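You operate a simulated robot arm through the tools that you are given. There is no shell and no other tool.

You are at the controls of a simulated robot arm. One attempt, no reset.

## Task
Wipe the smudge off the black display with the green block, then put it in the PASS tray.
Fine: wet the block's felt in the blue dish first; put the block back. What is to be rubbed or washed off counts as gone when no trace of it is left.

It is judged by the outcome, as a careful person would: the job done as asked, and still so three seconds after it is handed in. It fails if anything else is knocked over, pushed out of place, dropped, spilled or broken.

## Robot
A 6-joint arm with a two-finger gripper, fixed in place. Base frame: the origin is on the floor under the middle of its stand, x ahead of it, y to its left, z up; the work surface is at about z = 72. Lengths are in cm, angles in rad, forces in N, time in s.
With the tool pointing down near the work surface it reaches from about 36 to 68 cm from the base axis. Its first joint turns from -1.152 to 1.152 rad. Payload 2.45 kg.
Tool frame: the origin (TCP) lies between the finger pads and is the grasp point; the fingertips stand 3 cm ahead of it; z points along the fingers, y is the line along which they close. The gripper opens to 10.6 cm; its body begins 7.9 cm behind the TCP.
Orientation is told as [roll, pitch, yaw] about the base's x, y, z axes, in that order, counted from this pose: with the fingers straight down and closing along the base's y, the tool's x points along the base's -x, its y along +y and its z along -z.

## Interface
- The arm moves only by the tool send_rows. Its argument "motion" is a list of rows, each a list of 3 entries, a list of its own where there are three numbers: the finger opening in cm, from 0 to 10.6, then the shift along the base's x, y, z in units of 300 mm (1.0 is 300 mm), then the turn, a rotation vector about the base's x, y, z in units of 60 degrees (1.0 is 60 degrees). In form: [[claw, [tx, ty, tz], [ax, ay, az]], ...]. A call has 1 to 20 rows; each row is the pose to reach, as a shift and turn from the pose commanded when the call began. A call with a number of a shift or a turn outside -1 to 1 is refused whole. Each row takes 0.2 s and may step no farther than 5 cm and 0.15 rad from the row before; otherwise, or with a gripper value out of range, the whole call is refused. A pose out of reach is approached as far as the arm can. The call stops where the force on the tool passes 40 N (or 10 N more than at its start, if that is more) or the arm is blocked; 0.2 s more then pass. Each finger travels about 15.3 cm/s and halts on what it meets, pressing with about 32 N; the grip force reading is that of the motor and also rises with nothing between the fingers. The clock runs only during rows and for 0.2 s after the last one: add rows that repeat a pose to give the fingers time. The reply holds the time, the measured pose of the TCP, the force on the tool along the base axes, the opening and the grip force, in the units named above and with some noise, with the torque about the TCP (base axes, N m) and any sound that the robot's microphone picked up.
- Cameras (640 x 400 px; columns grow to the right, rows downward): "scene" is fixed at [6.91, 42.38, 139.93]; the picture's right is [-0.57, -0.82, 0.00], its down [-0.51, 0.36, -0.78] and it looks along [0.64, -0.45, -0.62] (base axes); focal length 363 px, centre (320, 200). "wrist" rides on the gripper at [7.6, -0.2, -10.6] in the tool frame; the picture's right is [0.02, 1.00, 0.00], its down [-0.78, 0.02, -0.62] and it looks along [-0.62, 0.01, 0.78] (tool axes); focal length 247 px, centre (320, 200). There is no depth. A picture from a camera that has moved, and an enlarged one, comes with that camera's place and axes in the base frame and with its lens. The place of the scene camera against the robot may be out by one fixed shift of up to 1.2 cm in any direction.
- camera(camera): a new picture of that camera. It takes no simulated time.
- enlarge(camera, box): a new picture of the part [left, top, right, bottom] of that camera's present view, enlarged. It takes no simulated time.
- job_done(): hands the job in; it is judged then, once.

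Nothing tells you positions but the pictures and the camera data. Unless the task says otherwise, let go and move clear before handing in.

The tools are called by a JSON object that holds its "fn" and its "kwargs". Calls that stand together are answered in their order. send_rows: Moves the arm, as the interface text tells. Its arguments: {"type":"object","properties":{"motion":{"type":"array"}},"required":["motion"]} The other tools are called the same way: camera (camera) takes a picture; enlarge (camera, box) takes an enlarged picture of a part of a camera's view; job_done () hands the job in.

At the start:

```text
time_s: 0.0
tcp_pos: [40.83, 16.13, 99.77]
tool_rot: [0.0, 0.002, -0.001]
ft_force: [-0.2, -0.1, 0.2]
wrist_torque: [0.0, 0.0, -0.01]
opening: 10.59
grip_force: 0.0
```

scene: 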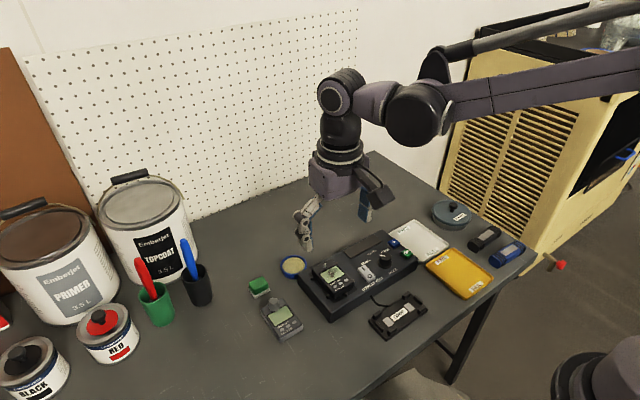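
wrist: 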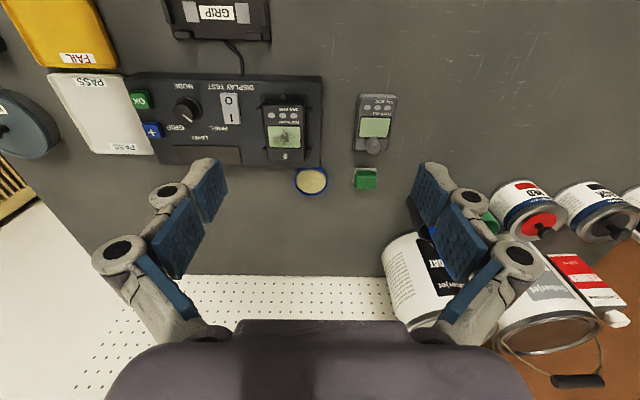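

I see a bench with a test fixture holding a device, a second device beside it, a green block, a blue-rimmed dish, and PASS/FAIL trays. I'll look closer before moving anything.

{"fn": "enlarge", "kwargs": {"camera": "scene", "box": [230, 220, 430, 345]}}

{"fn": "enlarge", "kwargs": {"camera": "wrist", "box": [240, 80, 420, 200]}}

{"fn": "enlarge", "kwargs": {"camera": "wrist", "box": [40, 60, 330, 200]}}

{"fn": "enlarge", "kwargs": {"camera": "scene", "box": [360, 190, 540, 310]}}

```text
3.20 times, centred on (330, 282) of scene
camera zoom: at [6.91, 42.38, 139.93], right [-0.57, -0.82, 0.0], down [-0.51, 0.36, -0.78], along [0.64, -0.45, -0.62], focal length 1160 px, centre (288, -64)
```

zoom: 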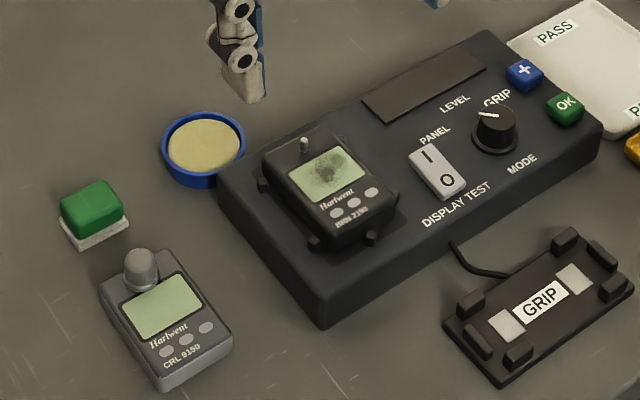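

```text
3.33 times, centred on (330, 140) of wrist
camera zoom: at [33.11, 16.0, 110.28], right [-0.02, 1.0, 0.0], down [0.78, 0.02, 0.62], along [0.62, 0.01, -0.78], focal length 823 px, centre (287, 400)
```

zoom: 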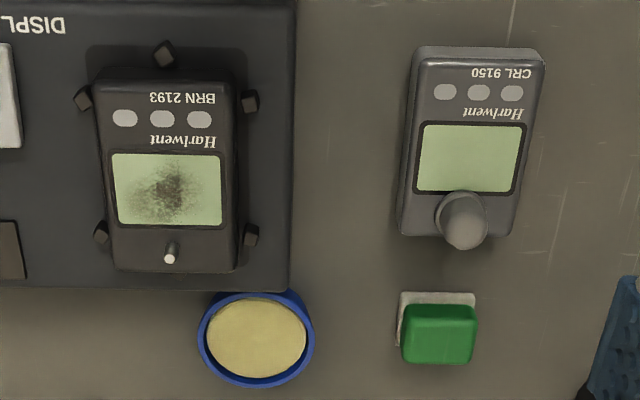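

```text
2.21 times, centred on (185, 130) of wrist
camera zoom: at [33.11, 16.0, 110.28], right [-0.02, 1.0, 0.0], down [0.78, 0.02, 0.62], along [0.62, 0.01, -0.78], focal length 545 px, centre (618, 354)
```

zoom: 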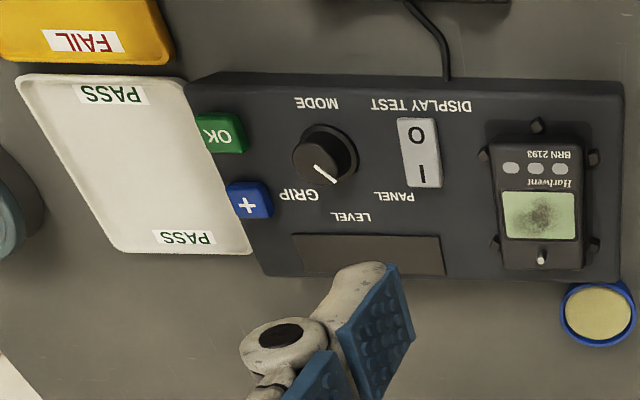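

```text
3.33 times, centred on (450, 250) of scene
camera zoom: at [6.91, 42.38, 139.93], right [-0.57, -0.82, 0.0], down [-0.51, 0.36, -0.78], along [0.64, -0.45, -0.62], focal length 1209 px, centre (-113, 33)
```

zoom: 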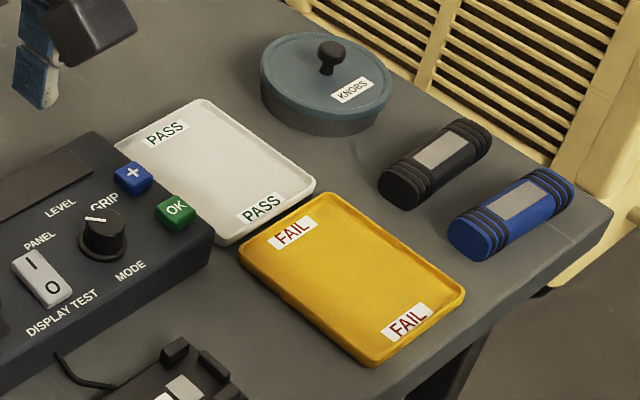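

The black BRN 2193 in the fixture nest carries the smudge, and the grey CRL 9150 is clean. I take the block to be near (56, 24), the dish near (58, 15), the screen near (47, 11) and the PASS tray near (47, -17). Next I move above the area near the block for closer views.

{"fn": "send_rows", "kwargs": {"motion": [[10.6, [0.02, 0.025, -0.05], [0, 0, 0]], [10.6, [0.04, 0.05, -0.1], [0, 0, 0]], [10.6, [0.065, 0.075, -0.16], [0, 0, 0]], [10.6, [0.09, 0.1, -0.22], [0, 0, 0]], [10.6, [0.115, 0.13, -0.28], [0, 0, 0]], [10.6, [0.14, 0.16, -0.34], [0, 0, 0]], [10.6, [0.16, 0.18, -0.4], [0, 0, 0]], [10.6, [0.173, 0.197, -0.44], [0, 0, 0]], [10.6, [0.173, 0.197, -0.44], [0, 0, 0]]]}}

```text
time_s: 2.0
tcp_pos: [46.01, 22.0, 86.51]
tool_rot: [0.001, 0.001, 0.001]
ft_force: [-0.6, 0.0, -0.9]
wrist_torque: [-0.01, 0.02, 0.02]
opening: 10.64
grip_force: 0.0
```

The arm has reached (46, 22, 86.5) in free air. I now look at the block, dish and fixture from here.

{"fn": "camera", "kwargs": {"camera": "wrist"}}

{"fn": "enlarge", "kwargs": {"camera": "wrist", "box": [220, 130, 420, 255]}}

{"fn": "camera", "kwargs": {"camera": "scene"}}

```text
taken
camera wrist: at [38.28, 21.9, 97.01], right [-0.02, 1.0, 0.0], down [0.78, 0.02, 0.62], along [0.62, 0.01, -0.78], focal length 247 px, centre (320, 200)
```

wrist: 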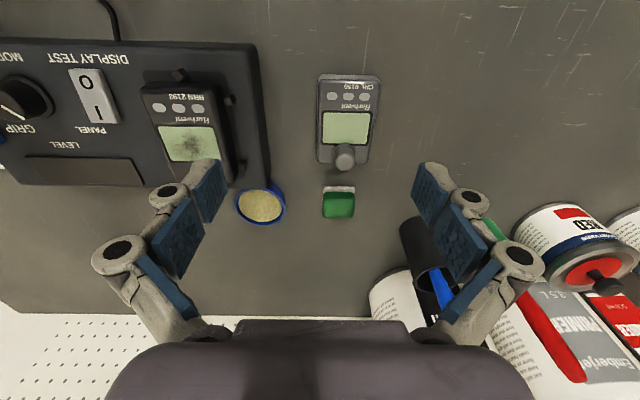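

```text
3.20 times, centred on (320, 192) of wrist
camera zoom: at [38.28, 21.9, 97.01], right [-0.02, 1.0, 0.0], down [0.78, 0.02, 0.62], along [0.62, 0.01, -0.78], focal length 790 px, centre (320, 224)
```

zoom: 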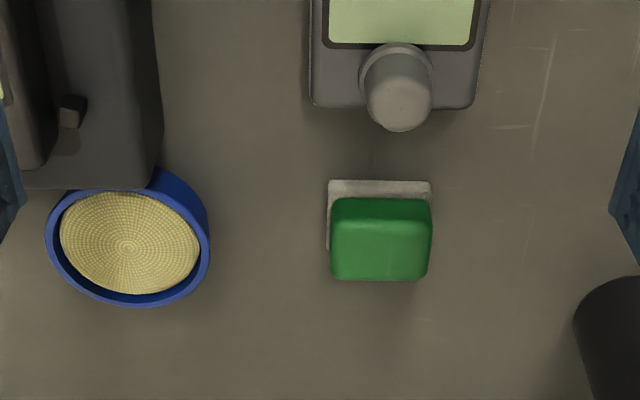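

```text
taken
```

scene: 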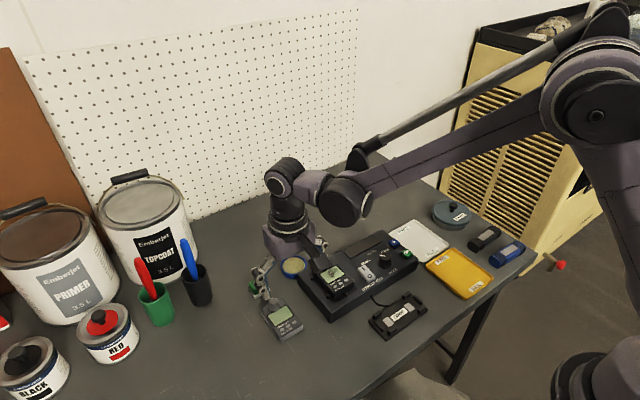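

The block shows a white felt base with a green handle above it, with felt edges around y 22.5–26.5 and near x 55.9. I zoom in further to measure the block, dish and device heights.

{"fn": "enlarge", "kwargs": {"camera": "wrist", "box": [310, 178, 374, 218]}}

{"fn": "enlarge", "kwargs": {"camera": "wrist", "box": [220, 165, 316, 225]}}

{"fn": "enlarge", "kwargs": {"camera": "wrist", "box": [130, 60, 270, 195]}}

{"fn": "enlarge", "kwargs": {"camera": "scene", "box": [230, 240, 310, 300]}}

```text
10.00 times, centred on (342, 198) of wrist
camera zoom: at [38.28, 21.9, 97.01], right [-0.02, 1.0, 0.0], down [0.78, 0.02, 0.62], along [0.62, 0.01, -0.78], focal length 2470 px, centre (100, 220)
```

zoom: 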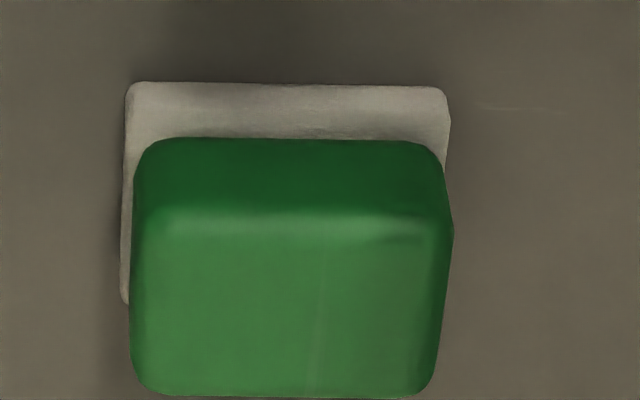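

```text
6.67 times, centred on (268, 195) of wrist
camera zoom: at [38.28, 21.9, 97.01], right [-0.02, 1.0, 0.0], down [0.78, 0.02, 0.62], along [0.62, 0.01, -0.78], focal length 1646 px, centre (667, 233)
```

zoom: 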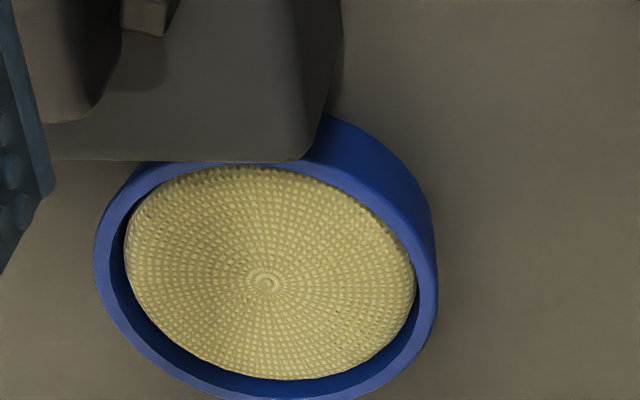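

```text
2.96 times, centred on (200, 128) of wrist
camera zoom: at [38.28, 21.9, 97.01], right [-0.02, 1.0, 0.0], down [0.78, 0.02, 0.62], along [0.62, 0.01, -0.78], focal length 732 px, centre (676, 415)
```

zoom: 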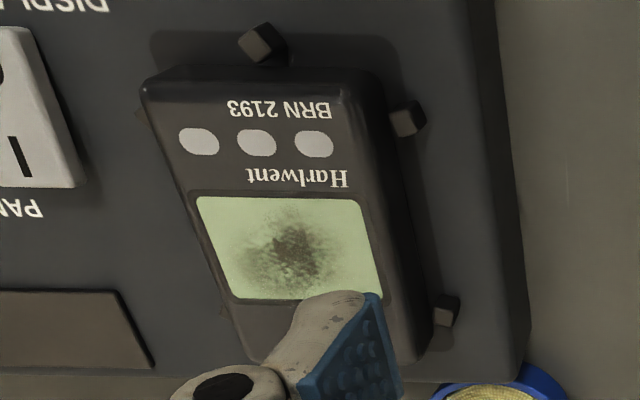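

```text
6.67 times, centred on (270, 270) of scene
camera zoom: at [6.91, 42.38, 139.93], right [-0.57, -0.82, 0.0], down [-0.51, 0.36, -0.78], along [0.64, -0.45, -0.62], focal length 2418 px, centre (653, -267)
```

zoom: 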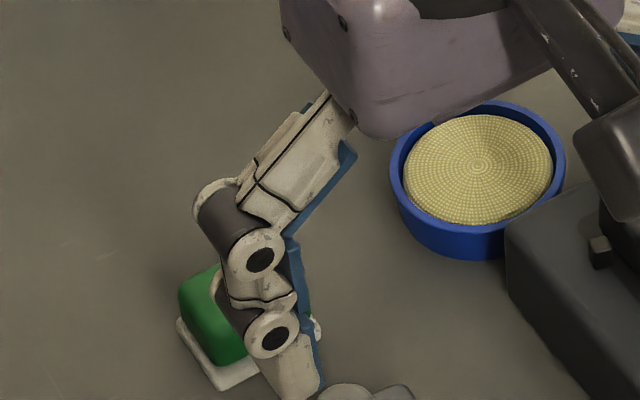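

I take the block centre to be (57.4, 24.5), felt from z 72 to 73 and green handle up to about z 74.7. The dish is at (58.2, 14.8) and the screen at (47.7, 11.2, z 77.9) with a pin at x≈50.2. I go above the block with a narrower opening and check alignment.

{"fn": "send_rows", "kwargs": {"motion": [[7, [0.05, 0.01, 0], [0, 0, 0]], [7, [0.1, 0.02, 0], [0, 0, 0]], [7, [0.16, 0.035, 0], [0, 0, 0]], [7, [0.22, 0.05, 0], [0, 0, 0]], [7, [0.28, 0.06, 0], [0, 0, 0]], [7, [0.34, 0.075, 0], [0, 0, 0]], [7, [0.379, 0.082, 0], [0, 0, 0]], [7, [0.379, 0.082, -0.06], [0, 0, 0]], [7, [0.379, 0.082, -0.12], [0, 0, 0]], [7, [0.379, 0.082, -0.186], [0, 0, 0]], [7, [0.379, 0.082, -0.186], [0, 0, 0]]]}}

{"fn": "camera", "kwargs": {"camera": "wrist"}}

{"fn": "enlarge", "kwargs": {"camera": "wrist", "box": [240, 90, 400, 190]}}

{"fn": "enlarge", "kwargs": {"camera": "scene", "box": [180, 190, 320, 310]}}

```text
time_s: 4.4
tcp_pos: [57.39, 24.54, 80.99]
tool_rot: [0.0, -0.001, -0.001]
ft_force: [-0.1, -1.0, -0.5]
wrist_torque: [-0.01, 0.02, 0.02]
opening: 6.96
grip_force: 0.1
```

```text
taken
camera wrist: at [49.69, 24.37, 91.49], right [-0.02, 1.0, 0.0], down [0.78, 0.02, 0.62], along [0.62, 0.01, -0.78], focal length 247 px, centre (320, 200)
```

wrist: 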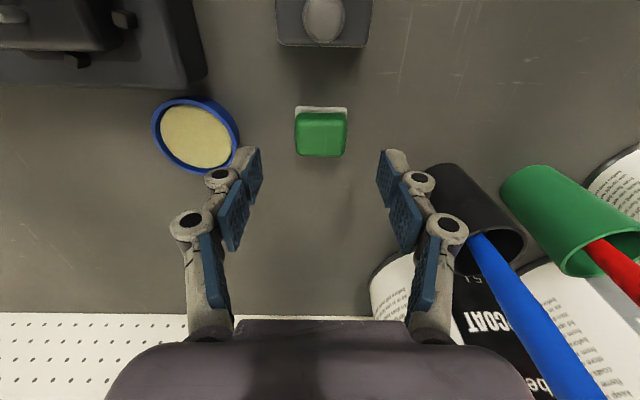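

```text
4.00 times, centred on (320, 140) of wrist
camera zoom: at [49.69, 24.37, 91.49], right [-0.02, 1.0, 0.0], down [0.78, 0.02, 0.62], along [0.62, 0.01, -0.78], focal length 988 px, centre (320, 440)
```

zoom: 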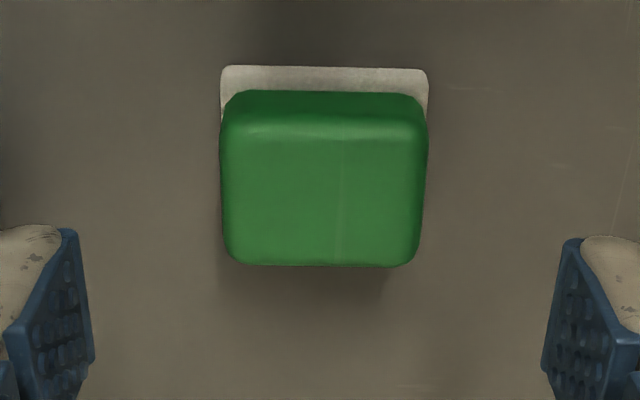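

```text
3.33 times, centred on (250, 250) of scene
camera zoom: at [6.91, 42.38, 139.93], right [-0.57, -0.82, 0.0], down [-0.51, 0.36, -0.78], along [0.64, -0.45, -0.62], focal length 1209 px, centre (553, 33)
```

zoom: 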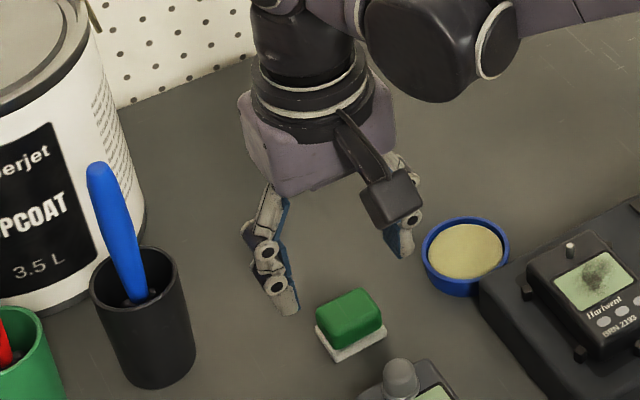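

Alignment looks good: the block is centred between the fingers at (57.4, 24.5). I descend to z≈76.1 and close on the green handle.

{"fn": "send_rows", "kwargs": {"motion": [[6.5, [0, 0, -0.04], [0, 0, 0]], [6.5, [0, 0, -0.08], [0, 0, 0]], [6, [0, 0, -0.12], [0, 0, 0]], [6, [0, 0, -0.15], [0, 0, 0]], [6, [0, 0, -0.163], [0, 0, 0]], [6, [0, 0, -0.163], [0, 0, 0]], [5, [0, 0, -0.163], [0, 0, 0]], [4, [0, 0, -0.163], [0, 0, 0]], [3, [0, 0, -0.163], [0, 0, 0]], [3, [0, 0, -0.163], [0, 0, 0]], [3, [0, 0, -0.163], [0, 0, 0]]]}}

{"fn": "camera", "kwargs": {"camera": "wrist"}}

{"fn": "enlarge", "kwargs": {"camera": "scene", "box": [180, 190, 320, 310]}}

```text
time_s: 6.8
tcp_pos: [57.3, 24.43, 76.13]
tool_rot: [0.0, 0.0, 0.002]
ft_force: [0.3, 0.3, 0.9]
wrist_torque: [-0.01, -0.01, 0.0]
opening: 3.66
grip_force: 32.4
```

```text
taken
camera wrist: at [49.7, 24.35, 86.66], right [-0.02, 1.0, 0.0], down [0.78, 0.02, 0.62], along [0.62, 0.01, -0.78], focal length 247 px, centre (320, 200)
```

wrist: 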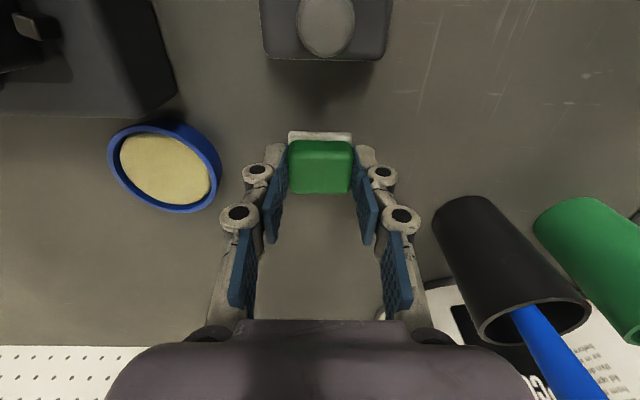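

```text
3.33 times, centred on (250, 250) of scene
camera zoom: at [6.91, 42.38, 139.93], right [-0.57, -0.82, 0.0], down [-0.51, 0.36, -0.78], along [0.64, -0.45, -0.62], focal length 1209 px, centre (553, 33)
```

zoom: 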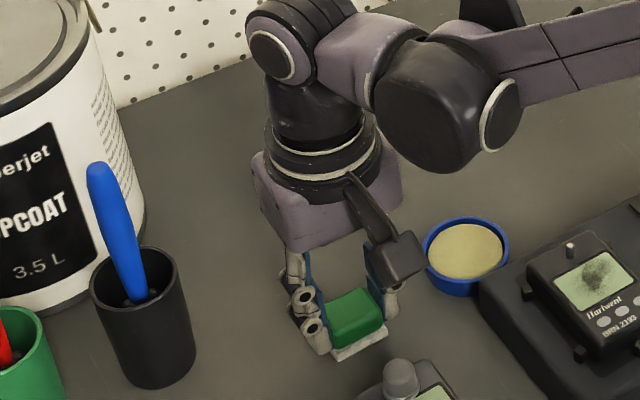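

The block is held at 3.66 cm opening with a firm grip. I lift it and carry it above the dish at about (58.15, 14.85) for a check.

{"fn": "send_rows", "kwargs": {"motion": [[3, [0, 0, 0.04], [0, 0, 0]], [3, [0, 0, 0.09], [0, 0, 0]], [3, [0, 0, 0.15], [0, 0, 0]], [3, [0, 0, 0.2], [0, 0, 0]], [3, [0.01, -0.04, 0.2], [0, 0, 0]], [3, [0.02, -0.1, 0.2], [0, 0, 0]], [3, [0.025, -0.16, 0.2], [0, 0, 0]], [3, [0.025, -0.22, 0.2], [0, 0, 0]], [3, [0.025, -0.28, 0.2], [0, 0, 0]], [3, [0.025, -0.322, 0.2], [0, 0, 0]], [3, [0.025, -0.322, 0.2], [0, 0, 0]]]}}

{"fn": "camera", "kwargs": {"camera": "wrist"}}

{"fn": "enlarge", "kwargs": {"camera": "scene", "box": [220, 190, 380, 310]}}

```text
time_s: 9.2
tcp_pos: [58.17, 14.77, 82.08]
tool_rot: [-0.001, 0.001, 0.0]
ft_force: [-0.2, 0.3, 0.6]
wrist_torque: [-0.01, 0.0, 0.0]
opening: 3.64
grip_force: 32.3
```

```text
taken
camera wrist: at [50.41, 14.66, 92.6], right [-0.02, 1.0, 0.0], down [0.78, 0.02, 0.62], along [0.62, 0.01, -0.78], focal length 247 px, centre (320, 200)
```

wrist: 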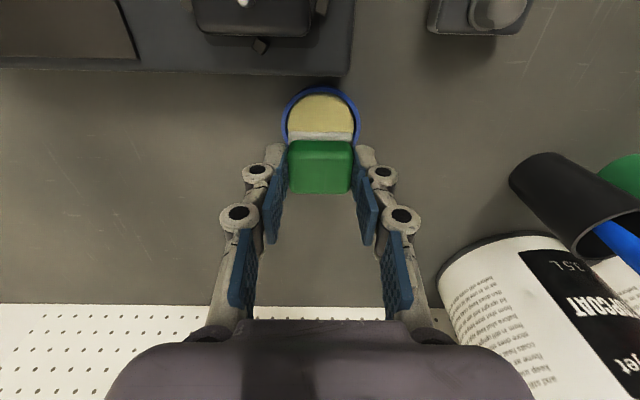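

```text
3.33 times, centred on (300, 250) of scene
camera zoom: at [6.92, 42.38, 139.93], right [-0.57, -0.82, 0.0], down [-0.51, 0.36, -0.78], along [0.64, -0.45, -0.62], focal length 1209 px, centre (387, 33)
```

zoom: 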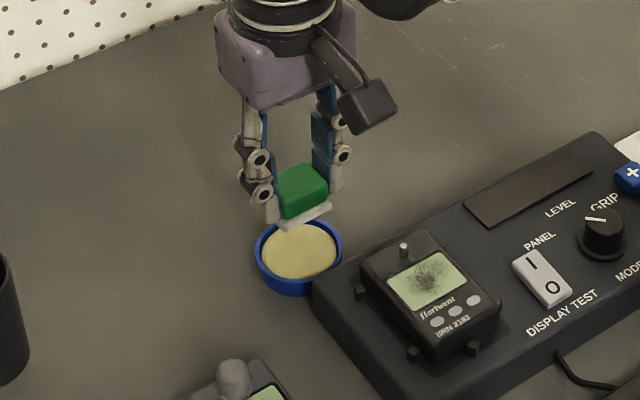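

The felt is centred over the dish. I descend slowly and watch for contact force.

{"fn": "send_rows", "kwargs": {"motion": [[3, [0, 0.001, -0.03], [0, 0, 0]], [3, [0, 0.001, -0.07], [0, 0, 0]], [3, [0, 0.001, -0.11], [0, 0, 0]], [3, [0, 0.001, -0.13], [0, 0, 0]], [3, [0, 0.001, -0.14], [0, 0, 0]], [3, [0, 0.001, -0.14], [0, 0, 0]]]}}

{"fn": "enlarge", "kwargs": {"camera": "scene", "box": [260, 220, 340, 280]}}

{"fn": "camera", "kwargs": {"camera": "wrist"}}

```text
time_s: 10.6
tcp_pos: [58.12, 14.63, 77.83]
tool_rot: [-0.001, -0.002, 0.0]
ft_force: [0.0, 0.1, -0.6]
wrist_torque: [0.01, 0.0, 0.02]
opening: 3.66
grip_force: 32.5
```

```text
6.67 times, centred on (300, 250) of scene
camera zoom: at [6.91, 42.38, 139.93], right [-0.57, -0.82, 0.0], down [-0.51, 0.36, -0.78], along [0.64, -0.45, -0.62], focal length 2418 px, centre (453, -133)
```

zoom: 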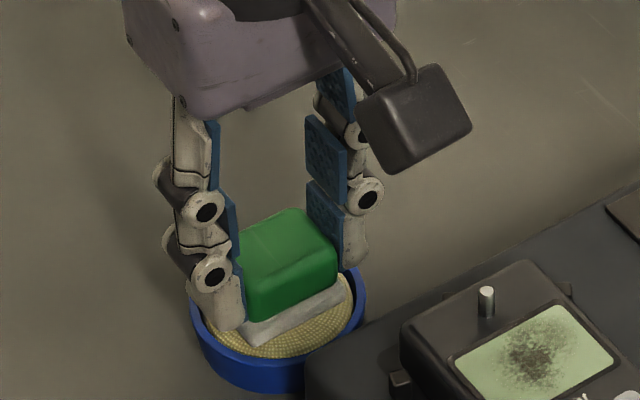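

```text
taken
camera wrist: at [50.44, 14.72, 88.4], right [-0.02, 1.0, 0.0], down [0.78, 0.02, 0.62], along [0.62, 0.01, -0.78], focal length 247 px, centre (320, 200)
```

wrist: 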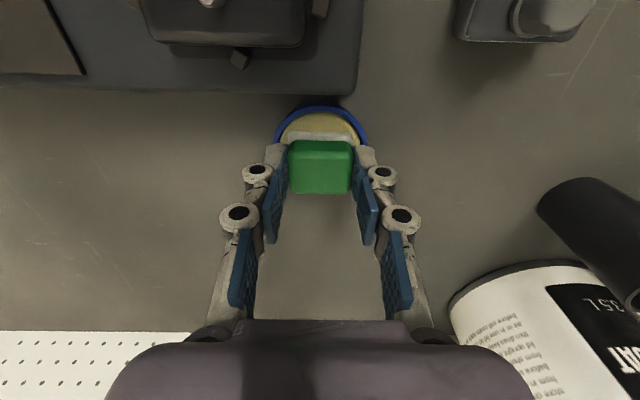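

The felt is just inside the rim line with no contact yet. I keep stepping down in small increments.

{"fn": "send_rows", "kwargs": {"motion": [[3, [0, 0, -0.004], [0, 0, 0]], [3, [0, 0, -0.008], [0, 0, 0]], [3, [0, 0, -0.012], [0, 0, 0]], [3, [0, 0, -0.012], [0, 0, 0]]]}}

```text
time_s: 11.6
tcp_pos: [58.12, 14.87, 77.55]
tool_rot: [0.0, -0.002, -0.001]
ft_force: [1.6, 0.2, 23.6]
wrist_torque: [0.0, -0.04, 0.01]
opening: 3.67
grip_force: 31.8
```

Contact gives 23.6 N upward. I check whether the felt is on the sponge and not the rim.

{"fn": "enlarge", "kwargs": {"camera": "scene", "box": [260, 220, 340, 280]}}

{"fn": "enlarge", "kwargs": {"camera": "wrist", "box": [260, 90, 380, 200]}}

```text
6.67 times, centred on (300, 250) of scene
camera zoom: at [6.87, 42.37, 139.93], right [-0.57, -0.82, 0.0], down [-0.51, 0.36, -0.78], along [0.64, -0.45, -0.62], focal length 2418 px, centre (453, -133)
```

zoom: 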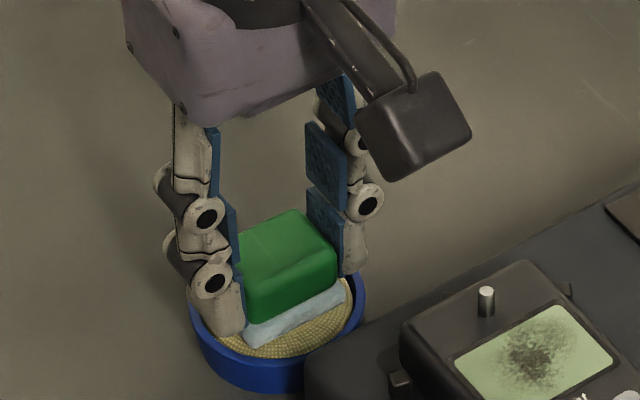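

```text
3.64 times, centred on (320, 145) of wrist
camera zoom: at [50.41, 14.72, 88.11], right [-0.02, 1.0, 0.0], down [0.78, 0.02, 0.62], along [0.62, 0.01, -0.78], focal length 898 px, centre (320, 400)
```

zoom: 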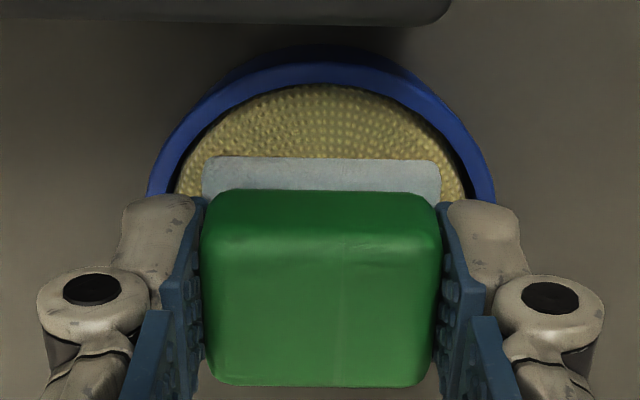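

The felt has turned damp bluish, so it is wet and on the sponge. I lift off and carry it above the black display, well clear of its pin.

{"fn": "send_rows", "kwargs": {"motion": [[3, [0, 0, 0.02], [0, 0, 0]], [3, [0, 0, 0.06], [0, 0, 0]], [3, [0, 0, 0.12], [0, 0, 0]], [3, [0, 0, 0.18], [0, 0, 0]], [3, [0, 0, 0.24], [0, 0, 0]], [3, [0, 0, 0.29], [0, 0, 0]], [3, [-0.04, -0.015, 0.29], [0, 0, 0]], [3, [-0.1, -0.035, 0.29], [0, 0, 0]], [3, [-0.16, -0.055, 0.29], [0, 0, 0]], [3, [-0.22, -0.075, 0.29], [0, 0, 0]], [3, [-0.28, -0.1, 0.29], [0, 0, 0]], [3, [-0.33, -0.115, 0.29], [0, 0, 0]], [3, [-0.355, -0.122, 0.29], [0, 0, 0]], [3, [-0.355, -0.122, 0.29], [0, 0, 0]]]}}

{"fn": "camera", "kwargs": {"camera": "wrist"}}

{"fn": "enlarge", "kwargs": {"camera": "wrist", "box": [220, 50, 420, 200]}}

{"fn": "enlarge", "kwargs": {"camera": "scene", "box": [270, 200, 410, 320]}}

```text
time_s: 14.6
tcp_pos: [47.47, 11.12, 86.13]
tool_rot: [0.001, 0.001, 0.001]
ft_force: [0.1, 0.5, -0.3]
wrist_torque: [0.0, 0.0, -0.01]
opening: 3.65
grip_force: 32.3
```

```text
taken
camera wrist: at [39.75, 11.1, 96.74], right [-0.02, 1.0, 0.0], down [0.78, 0.02, 0.62], along [0.62, 0.01, -0.78], focal length 247 px, centre (320, 200)
```

wrist: 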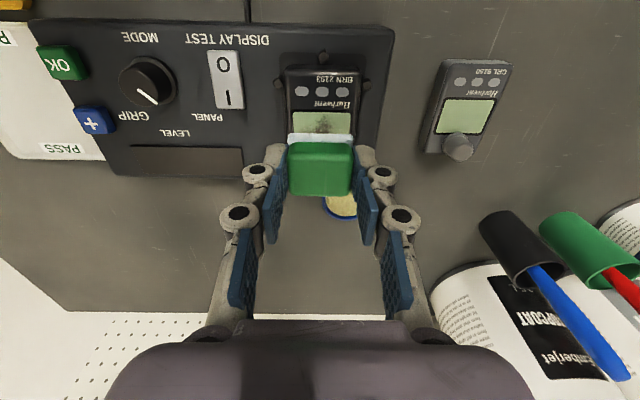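

```text
2.67 times, centred on (320, 125) of wrist
camera zoom: at [39.75, 11.1, 96.74], right [-0.02, 1.0, 0.0], down [0.78, 0.02, 0.62], along [0.62, 0.01, -0.78], focal length 659 px, centre (320, 400)
```

zoom: 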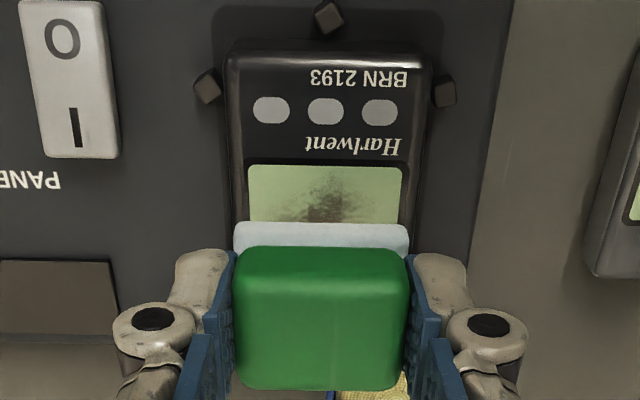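

```text
3.33 times, centred on (340, 260) of scene
camera zoom: at [6.91, 42.38, 139.93], right [-0.57, -0.82, 0.0], down [-0.51, 0.36, -0.78], along [0.64, -0.45, -0.62], focal length 1209 px, centre (253, 0)
```

zoom: 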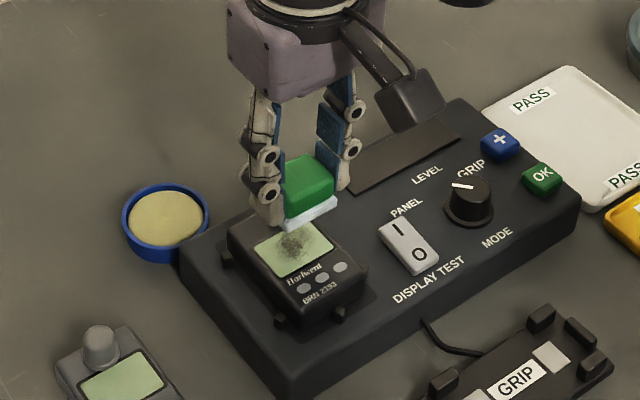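

The felt is wet and the screen runs x 46.2–49.3, y 9.0–13.6, with the pin around x 50.2. I descend over the screen centre, stopping just short of contact.

{"fn": "send_rows", "kwargs": {"motion": [[3, [0.004, 0.003, -0.03], [0, 0, 0]], [3, [0.007, 0.003, -0.06], [0, 0, 0]], [3, [0.007, 0.003, -0.09], [0, 0, 0]], [3, [0.007, 0.003, -0.11], [0, 0, 0]], [3, [0.007, 0.003, -0.122], [0, 0, 0]], [3, [0.007, 0.003, -0.122], [0, 0, 0]]]}}

{"fn": "enlarge", "kwargs": {"camera": "scene", "box": [290, 220, 390, 310]}}

{"fn": "enlarge", "kwargs": {"camera": "wrist", "box": [240, 70, 400, 200]}}

```text
time_s: 16.0
tcp_pos: [47.66, 11.14, 82.59]
tool_rot: [-0.002, -0.001, 0.0]
ft_force: [-0.2, -0.4, 0.3]
wrist_torque: [-0.01, 0.0, 0.02]
opening: 3.64
grip_force: 32.2
```

```text
4.44 times, centred on (340, 265) of scene
camera zoom: at [6.91, 42.38, 139.93], right [-0.57, -0.82, 0.0], down [-0.51, 0.36, -0.78], along [0.64, -0.45, -0.62], focal length 1612 px, centre (231, -89)
```

zoom: 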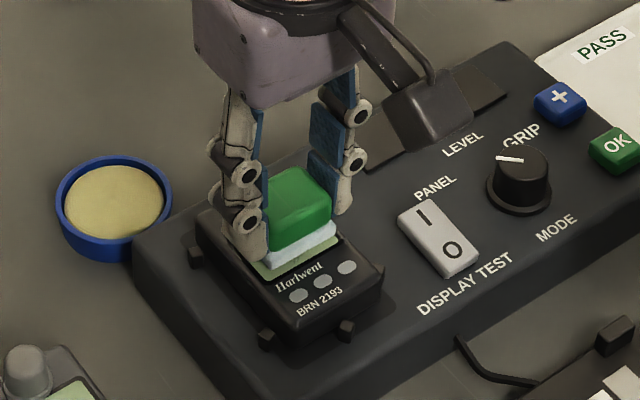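

```text
3.08 times, centred on (320, 135) of wrist
camera zoom: at [39.99, 11.15, 93.08], right [-0.02, 1.0, 0.0], down [0.78, 0.02, 0.62], along [0.62, 0.01, -0.78], focal length 760 px, centre (320, 400)
```

zoom: 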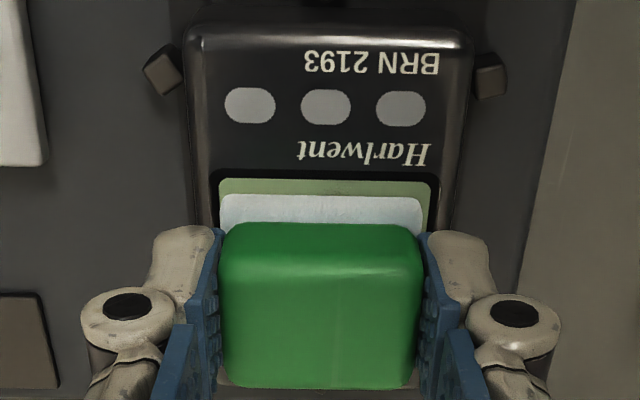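

The felt hovers a few millimetres above the screen and is clear of the pin. I step down gently until light contact.

{"fn": "send_rows", "kwargs": {"motion": [[3, [0, 0, -0.004], [0, 0, 0]], [3, [0, 0, -0.008], [0, 0, 0]], [3, [0, 0, -0.011], [0, 0, 0]], [3, [0, 0, -0.014], [0, 0, 0]], [3, [0, 0, -0.014], [0, 0, 0]]]}}

```text
time_s: 17.2
tcp_pos: [47.68, 11.19, 82.24]
tool_rot: [0.0, 0.0, 0.001]
ft_force: [0.3, -0.4, 0.1]
wrist_torque: [0.0, 0.02, 0.0]
opening: 3.67
grip_force: 31.8
```

{"fn": "send_rows", "kwargs": {"motion": [[3, [0, 0, -0.002], [0, 0, 0]], [3, [0, 0, -0.004], [0, 0, 0]], [3, [0, 0, -0.004], [0, 0, 0]]]}}

```text
time_s: 18.0
tcp_pos: [47.58, 11.38, 82.06]
tool_rot: [0.002, 0.001, 0.0]
ft_force: [-1.9, 0.8, 16.6]
wrist_torque: [0.04, 0.06, -0.01]
opening: 3.66
grip_force: 31.8
```

Contact on the screen is 16.6 N, a bit firm. I ease off slightly and do gentle strokes along y.

{"fn": "send_rows", "kwargs": {"motion": [[3, [0, 0, 0.001], [0, 0, 0]], [3, [0, 0.015, 0.001], [0, 0, 0]], [3, [0, 0.03, 0.001], [0, 0, 0]], [3, [0, 0.015, 0.001], [0, 0, 0]], [3, [0, 0, 0.001], [0, 0, 0]], [3, [0, -0.015, 0.001], [0, 0, 0]], [3, [0, -0.03, 0.001], [0, 0, 0]], [3, [0, -0.015, 0.001], [0, 0, 0]], [3, [0, 0, 0.001], [0, 0, 0]]]}}

{"fn": "enlarge", "kwargs": {"camera": "scene", "box": [290, 220, 390, 310]}}

```text
time_s: 20.0
tcp_pos: [47.6, 11.27, 82.13]
tool_rot: [-0.001, 0.0, 0.0]
ft_force: [-0.8, -3.8, 9.6]
wrist_torque: [-0.12, 0.0, -0.02]
opening: 3.65
grip_force: 32.3
```

```text
4.44 times, centred on (340, 265) of scene
camera zoom: at [6.9, 42.37, 139.93], right [-0.57, -0.82, 0.0], down [-0.51, 0.36, -0.78], along [0.64, -0.45, -0.62], focal length 1612 px, centre (231, -89)
```

zoom: 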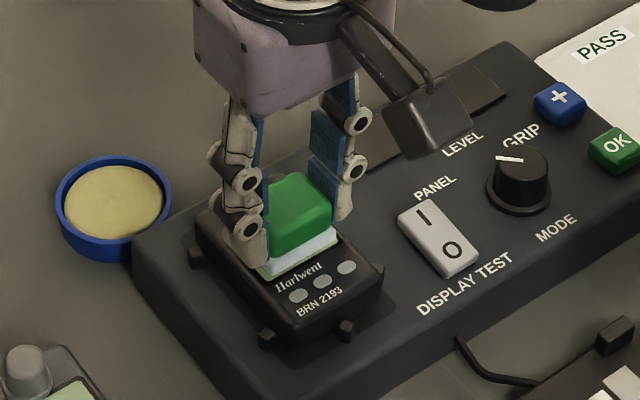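

Strokes work smoothly at about 10 N. I continue with more strokes at slightly shifted x to cover the whole screen.

{"fn": "send_rows", "kwargs": {"motion": [[3, [-0.008, 0.01, 0], [0, 0, 0]], [3, [-0.016, 0.025, 0], [0, 0, 0]], [3, [-0.016, 0.035, 0], [0, 0, 0]], [3, [-0.016, 0.015, 0], [0, 0, 0]], [3, [-0.016, -0.005, 0], [0, 0, 0]], [3, [-0.016, -0.025, 0], [0, 0, 0]], [3, [-0.016, -0.035, 0], [0, 0, 0]], [3, [-0.008, -0.035, 0], [0, 0, 0]], [3, [0, -0.035, 0], [0, 0, 0]], [3, [0.01, -0.035, 0], [0, 0, 0]], [3, [0.01, -0.015, 0], [0, 0, 0]], [3, [0.01, 0.005, 0], [0, 0, 0]], [3, [0.01, 0.025, 0], [0, 0, 0]], [3, [0.01, 0.035, 0], [0, 0, 0]], [3, [0, 0.035, 0], [0, 0, 0]], [3, [0, 0.015, 0], [0, 0, 0]], [3, [0, -0.005, 0], [0, 0, 0]], [3, [0, -0.025, 0], [0, 0, 0]], [3, [0, -0.01, 0], [0, 0, 0]], [3, [0, 0, 0], [0, 0, 0]]]}}

```text
time_s: 24.2
tcp_pos: [47.81, 11.18, 82.21]
tool_rot: [-0.001, 0.0, 0.0]
ft_force: [0.0, -0.6, 1.3]
wrist_torque: [-0.02, -0.01, -0.02]
opening: 3.65
grip_force: 32.2
```

Force has fallen to about 1 N, so I lift and move aside to inspect the screen.

{"fn": "send_rows", "kwargs": {"motion": [[3, [0, 0, 0.03], [0, 0, 0]], [3, [0, 0, 0.08], [0, 0, 0]], [3, [0, 0, 0.14], [0, 0, 0]], [3, [0.04, 0.03, 0.2], [0, 0, 0]], [3, [0.1, 0.05, 0.22], [0, 0, 0]], [3, [0.16, 0.08, 0.22], [0, 0, 0]], [3, [0.2, 0.1, 0.22], [0, 0, 0]], [3, [0.2, 0.1, 0.22], [0, 0, 0]]]}}

{"fn": "enlarge", "kwargs": {"camera": "scene", "box": [300, 250, 380, 310]}}

{"fn": "camera", "kwargs": {"camera": "wrist"}}

{"fn": "enlarge", "kwargs": {"camera": "wrist", "box": [240, 0, 400, 100]}}

```text
time_s: 26.0
tcp_pos: [53.59, 14.15, 88.68]
tool_rot: [-0.002, 0.0, 0.0]
ft_force: [0.5, -0.8, 0.3]
wrist_torque: [0.0, -0.01, -0.03]
opening: 3.63
grip_force: 31.7
```

```text
6.67 times, centred on (340, 280) of scene
camera zoom: at [6.91, 42.38, 139.93], right [-0.57, -0.82, 0.0], down [-0.51, 0.36, -0.78], along [0.64, -0.45, -0.62], focal length 2418 px, centre (187, -333)
```

zoom: 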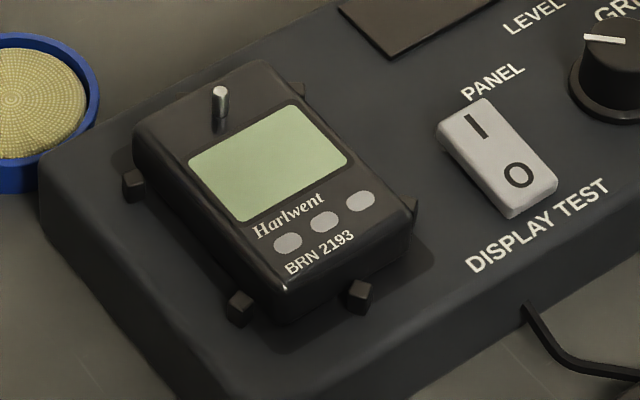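

```text
taken
camera wrist: at [46.04, 14.22, 99.14], right [-0.02, 1.0, 0.0], down [0.78, 0.02, 0.62], along [0.62, 0.01, -0.78], focal length 247 px, centre (320, 200)
```

wrist: 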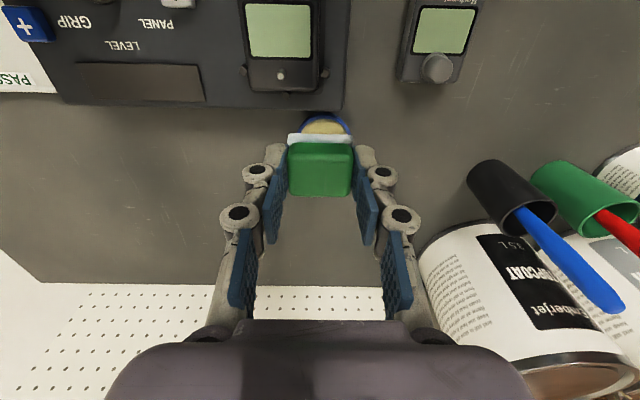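

```text
4.00 times, centred on (320, 50) of wrist
camera zoom: at [46.04, 14.22, 99.14], right [-0.02, 1.0, 0.0], down [0.78, 0.02, 0.62], along [0.62, 0.01, -0.78], focal length 988 px, centre (320, 800)
```

zoom: 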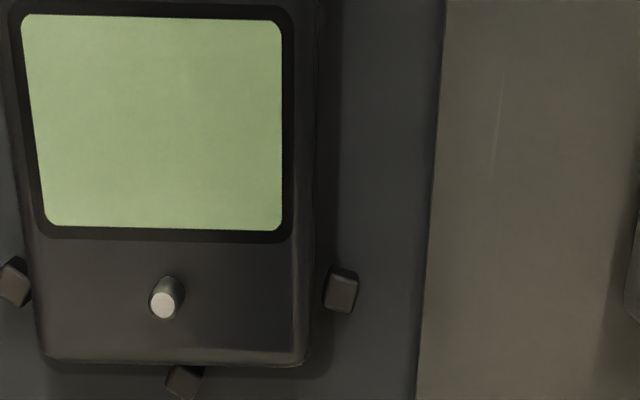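

The screen looks clean. I zoom closer to rule out a faint trace.

{"fn": "enlarge", "kwargs": {"camera": "wrist", "box": [240, 0, 320, 60]}}

{"fn": "enlarge", "kwargs": {"camera": "scene", "box": [320, 260, 350, 282]}}

```text
6.67 times, centred on (280, 30) of wrist
camera zoom: at [46.04, 14.22, 99.14], right [-0.02, 1.0, 0.0], down [0.78, 0.02, 0.62], along [0.62, 0.01, -0.78], focal length 1646 px, centre (587, 1333)
```

zoom: 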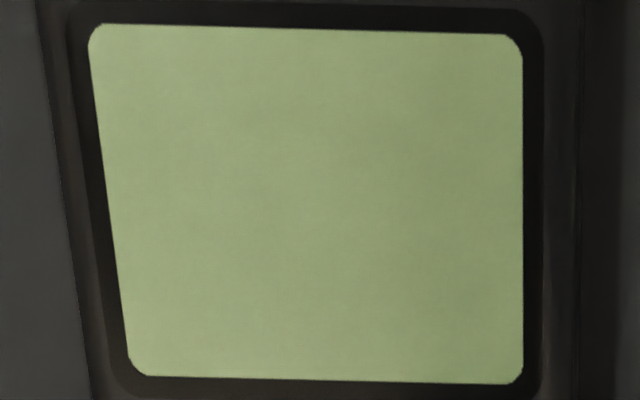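

```text
16.00 times, centred on (335, 271) of scene
camera zoom: at [6.91, 42.38, 139.93], right [-0.57, -0.82, 0.0], down [-0.51, 0.36, -0.78], along [0.64, -0.45, -0.62], focal length 5803 px, centre (80, -936)
```

zoom: 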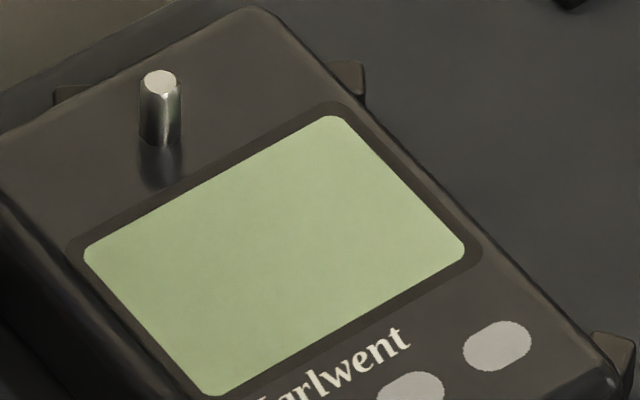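

It looks clean, with only a very faint unevenness. I compare with the clean grey device's screen for reference.

{"fn": "enlarge", "kwargs": {"camera": "wrist", "box": [400, 0, 480, 60]}}

{"fn": "enlarge", "kwargs": {"camera": "scene", "box": [265, 295, 305, 345]}}

{"fn": "enlarge", "kwargs": {"camera": "wrist", "box": [270, 110, 370, 200]}}

```text
6.67 times, centred on (440, 30) of wrist
camera zoom: at [46.04, 14.22, 99.14], right [-0.02, 1.0, 0.0], down [0.78, 0.02, 0.62], along [0.62, 0.01, -0.78], focal length 1646 px, centre (-480, 1333)
```

zoom: 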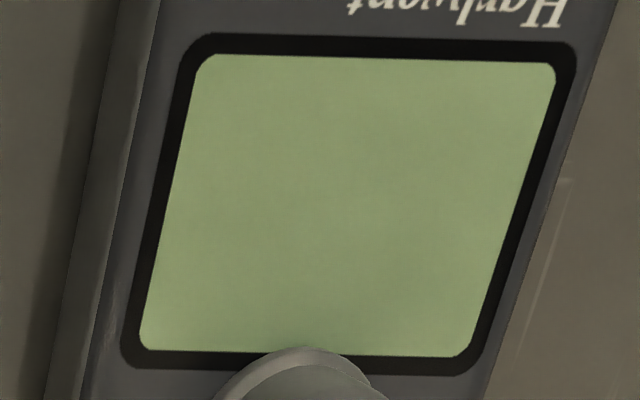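

```text
8.00 times, centred on (285, 320) of scene
camera zoom: at [6.91, 42.38, 139.93], right [-0.57, -0.82, 0.0], down [-0.51, 0.36, -0.78], along [0.64, -0.45, -0.62], focal length 2901 px, centre (600, -760)
```

zoom: 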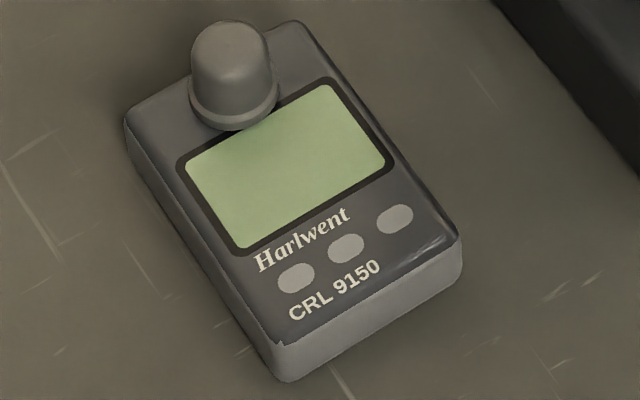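

```text
4.44 times, centred on (320, 155) of wrist
camera zoom: at [46.04, 14.22, 99.14], right [-0.02, 1.0, 0.0], down [0.78, 0.02, 0.62], along [0.62, 0.01, -0.78], focal length 1098 px, centre (320, 400)
```

zoom: 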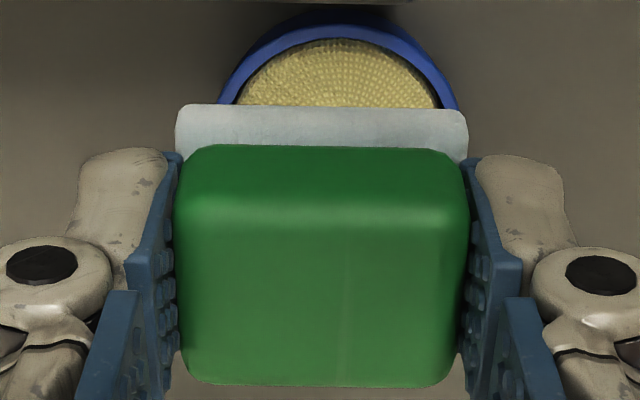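

The texture matches the clean grey screen. For thoroughness I make one more light wiping pass, descending to the screen centre again.

{"fn": "send_rows", "kwargs": {"motion": [[3, [-0.04, -0.02, 0], [0, 0, 0]], [3, [-0.1, -0.05, 0], [0, 0, 0]], [3, [-0.16, -0.08, 0], [0, 0, 0]], [3, [-0.2, -0.1, 0], [0, 0, 0]], [3, [-0.2, -0.1, -0.05], [0, 0, 0]], [3, [-0.2, -0.1, -0.1], [0, 0, 0]], [3, [-0.2, -0.1, -0.15], [0, 0, 0]], [3, [-0.2, -0.1, -0.19], [0, 0, 0]], [3, [-0.2, -0.1, -0.21], [0, 0, 0]], [3, [-0.2, -0.1, -0.217], [0, 0, 0]], [3, [-0.2, -0.1, -0.22], [0, 0, 0]], [3, [-0.2, -0.1, -0.221], [0, 0, 0]], [3, [-0.2, -0.1, -0.221], [0, 0, 0]]]}}

```text
time_s: 28.8
tcp_pos: [47.63, 11.25, 82.07]
tool_rot: [-0.002, 0.0, -0.002]
ft_force: [1.0, -0.2, 5.0]
wrist_torque: [0.0, 0.01, 0.04]
opening: 3.66
grip_force: 31.7
```

{"fn": "send_rows", "kwargs": {"motion": [[3, [0, 0, -0.001], [0, 0, 0]], [3, [0, 0.02, -0.001], [0, 0, 0]], [3, [0, 0.035, -0.001], [0, 0, 0]], [3, [0, 0.015, -0.001], [0, 0, 0]], [3, [0, -0.005, -0.001], [0, 0, 0]], [3, [0, -0.025, -0.001], [0, 0, 0]], [3, [0, -0.035, -0.001], [0, 0, 0]], [3, [0.01, -0.03, -0.001], [0, 0, 0]], [3, [0.01, -0.01, -0.001], [0, 0, 0]], [3, [0.01, 0.01, -0.001], [0, 0, 0]], [3, [0.01, 0.03, -0.001], [0, 0, 0]], [3, [0, 0.03, -0.001], [0, 0, 0]], [3, [-0.01, 0.03, -0.001], [0, 0, 0]], [3, [-0.018, 0.03, -0.001], [0, 0, 0]], [3, [-0.018, 0.01, -0.001], [0, 0, 0]], [3, [-0.018, -0.01, -0.001], [0, 0, 0]], [3, [-0.018, -0.03, -0.001], [0, 0, 0]], [3, [-0.009, -0.02, -0.001], [0, 0, 0]], [3, [0, 0, -0.001], [0, 0, 0]]]}}

```text
time_s: 32.8
tcp_pos: [47.56, 11.24, 82.04]
tool_rot: [0.0, 0.0, -0.001]
ft_force: [-0.2, -0.9, 5.2]
wrist_torque: [-0.05, 0.06, 0.03]
opening: 3.66
grip_force: 31.7
```

The second pass is done at about 5 N. I lift off and carry the block back above its original spot at (57.4, 24.5), checking the screen on the way.

{"fn": "send_rows", "kwargs": {"motion": [[3, [0, 0, 0.03], [0, 0, 0]], [3, [0, 0, 0.08], [0, 0, 0]], [3, [0, 0, 0.14], [0, 0, 0]], [3, [0, 0, 0.2], [0, 0, 0]], [3, [0.03, 0.04, 0.2], [0, 0, 0]], [3, [0.07, 0.1, 0.2], [0, 0, 0]], [3, [0.12, 0.16, 0.2], [0, 0, 0]], [3, [0.165, 0.225, 0.2], [0, 0, 0]], [3, [0.21, 0.29, 0.2], [0, 0, 0]], [3, [0.255, 0.35, 0.2], [0, 0, 0]], [3, [0.295, 0.4, 0.2], [0, 0, 0]], [3, [0.323, 0.44, 0.2], [0, 0, 0]], [3, [0.323, 0.44, 0.2], [0, 0, 0]]]}}

{"fn": "enlarge", "kwargs": {"camera": "scene", "box": [315, 255, 360, 290]}}

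{"fn": "camera", "kwargs": {"camera": "wrist"}}

{"fn": "camera", "kwargs": {"camera": "scene"}}

```text
time_s: 35.6
tcp_pos: [57.42, 24.46, 88.0]
tool_rot: [-0.001, 0.0, 0.0]
ft_force: [0.6, 0.7, 0.0]
wrist_torque: [-0.03, 0.03, -0.02]
opening: 3.66
grip_force: 31.8
```

```text
11.43 times, centred on (338, 272) of scene
camera zoom: at [6.91, 42.38, 139.93], right [-0.57, -0.82, 0.0], down [-0.51, 0.36, -0.78], along [0.64, -0.45, -0.62], focal length 4145 px, centre (120, -629)
```

zoom: 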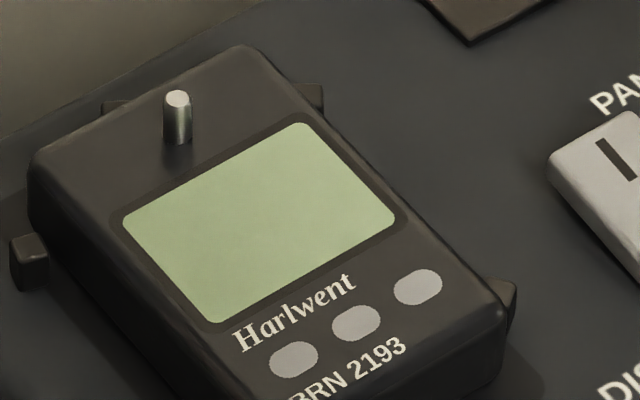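

```text
taken
camera wrist: at [49.72, 24.36, 98.54], right [-0.02, 1.0, 0.0], down [0.78, 0.02, 0.62], along [0.62, 0.01, -0.78], focal length 247 px, centre (320, 200)
```

wrist: 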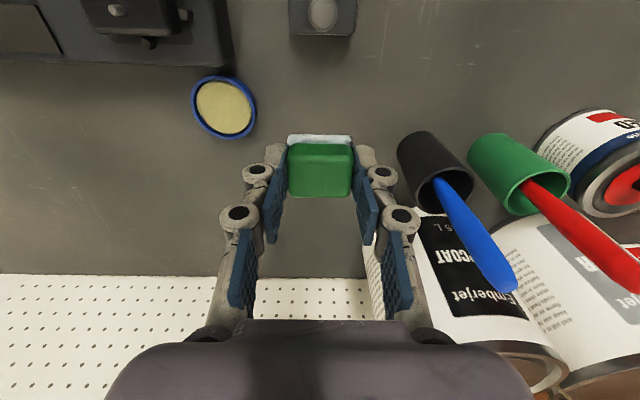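

```text
taken
```

scene: 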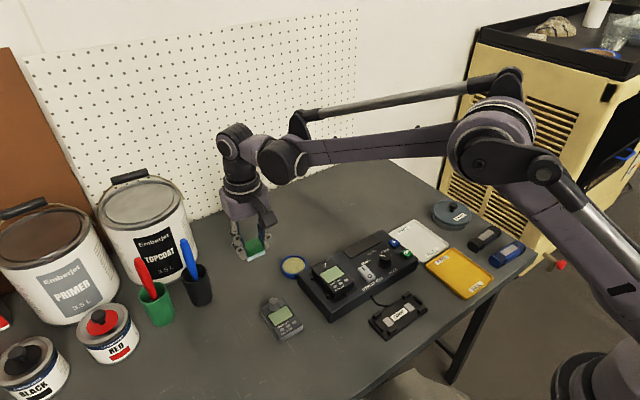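

The display is clean. I now lower the block towards its original place on the bench.

{"fn": "send_rows", "kwargs": {"motion": [[3, [0, 0, -0.05], [0, 0, 0]], [3, [0, 0, -0.11], [0, 0, 0]], [3, [0, 0, -0.17], [0, 0, 0]], [3, [0, 0, -0.23], [0, 0, 0]], [3, [0, 0, -0.29], [0, 0, 0]], [3, [0, 0, -0.34], [0, 0, 0]], [3, [0, 0, -0.37], [0, 0, 0]], [3, [0, 0, -0.385], [0, 0, 0]], [3, [0, 0, -0.39], [0, 0, 0]], [3, [0, 0, -0.39], [0, 0, 0]]]}}

```text
time_s: 37.8
tcp_pos: [57.22, 24.46, 76.41]
tool_rot: [-0.001, 0.0, 0.0]
ft_force: [-0.2, -0.5, 0.4]
wrist_torque: [0.01, 0.03, -0.01]
opening: 3.66
grip_force: 31.7
```

{"fn": "send_rows", "kwargs": {"motion": [[3, [0, 0, -0.003], [0, 0, 0]], [3, [0, 0, -0.005], [0, 0, 0]], [3, [0, 0, -0.005], [0, 0, 0]]]}}

```text
time_s: 38.6
tcp_pos: [57.33, 24.47, 76.23]
tool_rot: [0.001, 0.0, 0.0]
ft_force: [0.2, 0.4, -0.3]
wrist_torque: [-0.05, -0.02, 0.0]
opening: 3.65
grip_force: 31.6
```

{"fn": "send_rows", "kwargs": {"motion": [[3, [0, 0, -0.002], [0, 0, 0]], [3, [0, 0, -0.003], [0, 0, 0]], [3, [0, 0, -0.003], [0, 0, 0]]]}}

```text
time_s: 39.4
tcp_pos: [57.23, 24.45, 75.94]
tool_rot: [0.0, 0.0, 0.001]
ft_force: [0.0, -0.3, 0.5]
wrist_torque: [0.0, -0.02, 0.03]
opening: 3.64
grip_force: 32.4
```

No contact yet at z≈76.05. I check the gap visually before going lower.

{"fn": "enlarge", "kwargs": {"camera": "scene", "box": [225, 255, 295, 305]}}

{"fn": "enlarge", "kwargs": {"camera": "wrist", "box": [260, 110, 380, 200]}}

```text
8.00 times, centred on (260, 280) of scene
camera zoom: at [6.91, 42.38, 139.93], right [-0.57, -0.82, 0.0], down [-0.51, 0.36, -0.78], along [0.64, -0.45, -0.62], focal length 2901 px, centre (800, -440)
```

zoom: 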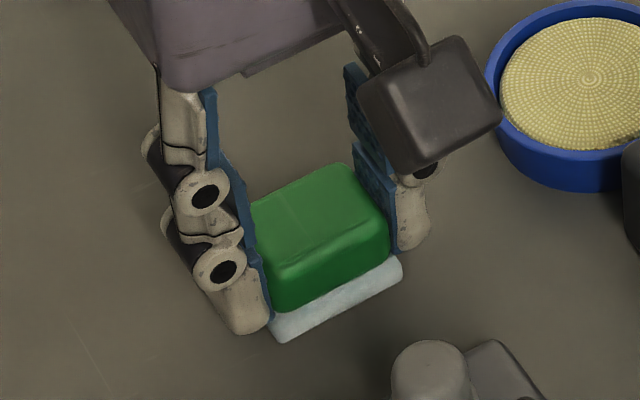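

```text
4.44 times, centred on (320, 155) of wrist
camera zoom: at [49.68, 24.35, 86.56], right [-0.02, 1.0, 0.0], down [0.78, 0.02, 0.62], along [0.62, 0.01, -0.78], focal length 1098 px, centre (320, 400)
```

zoom: 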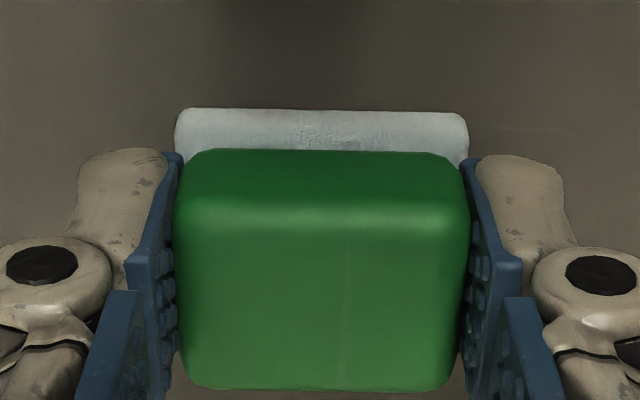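

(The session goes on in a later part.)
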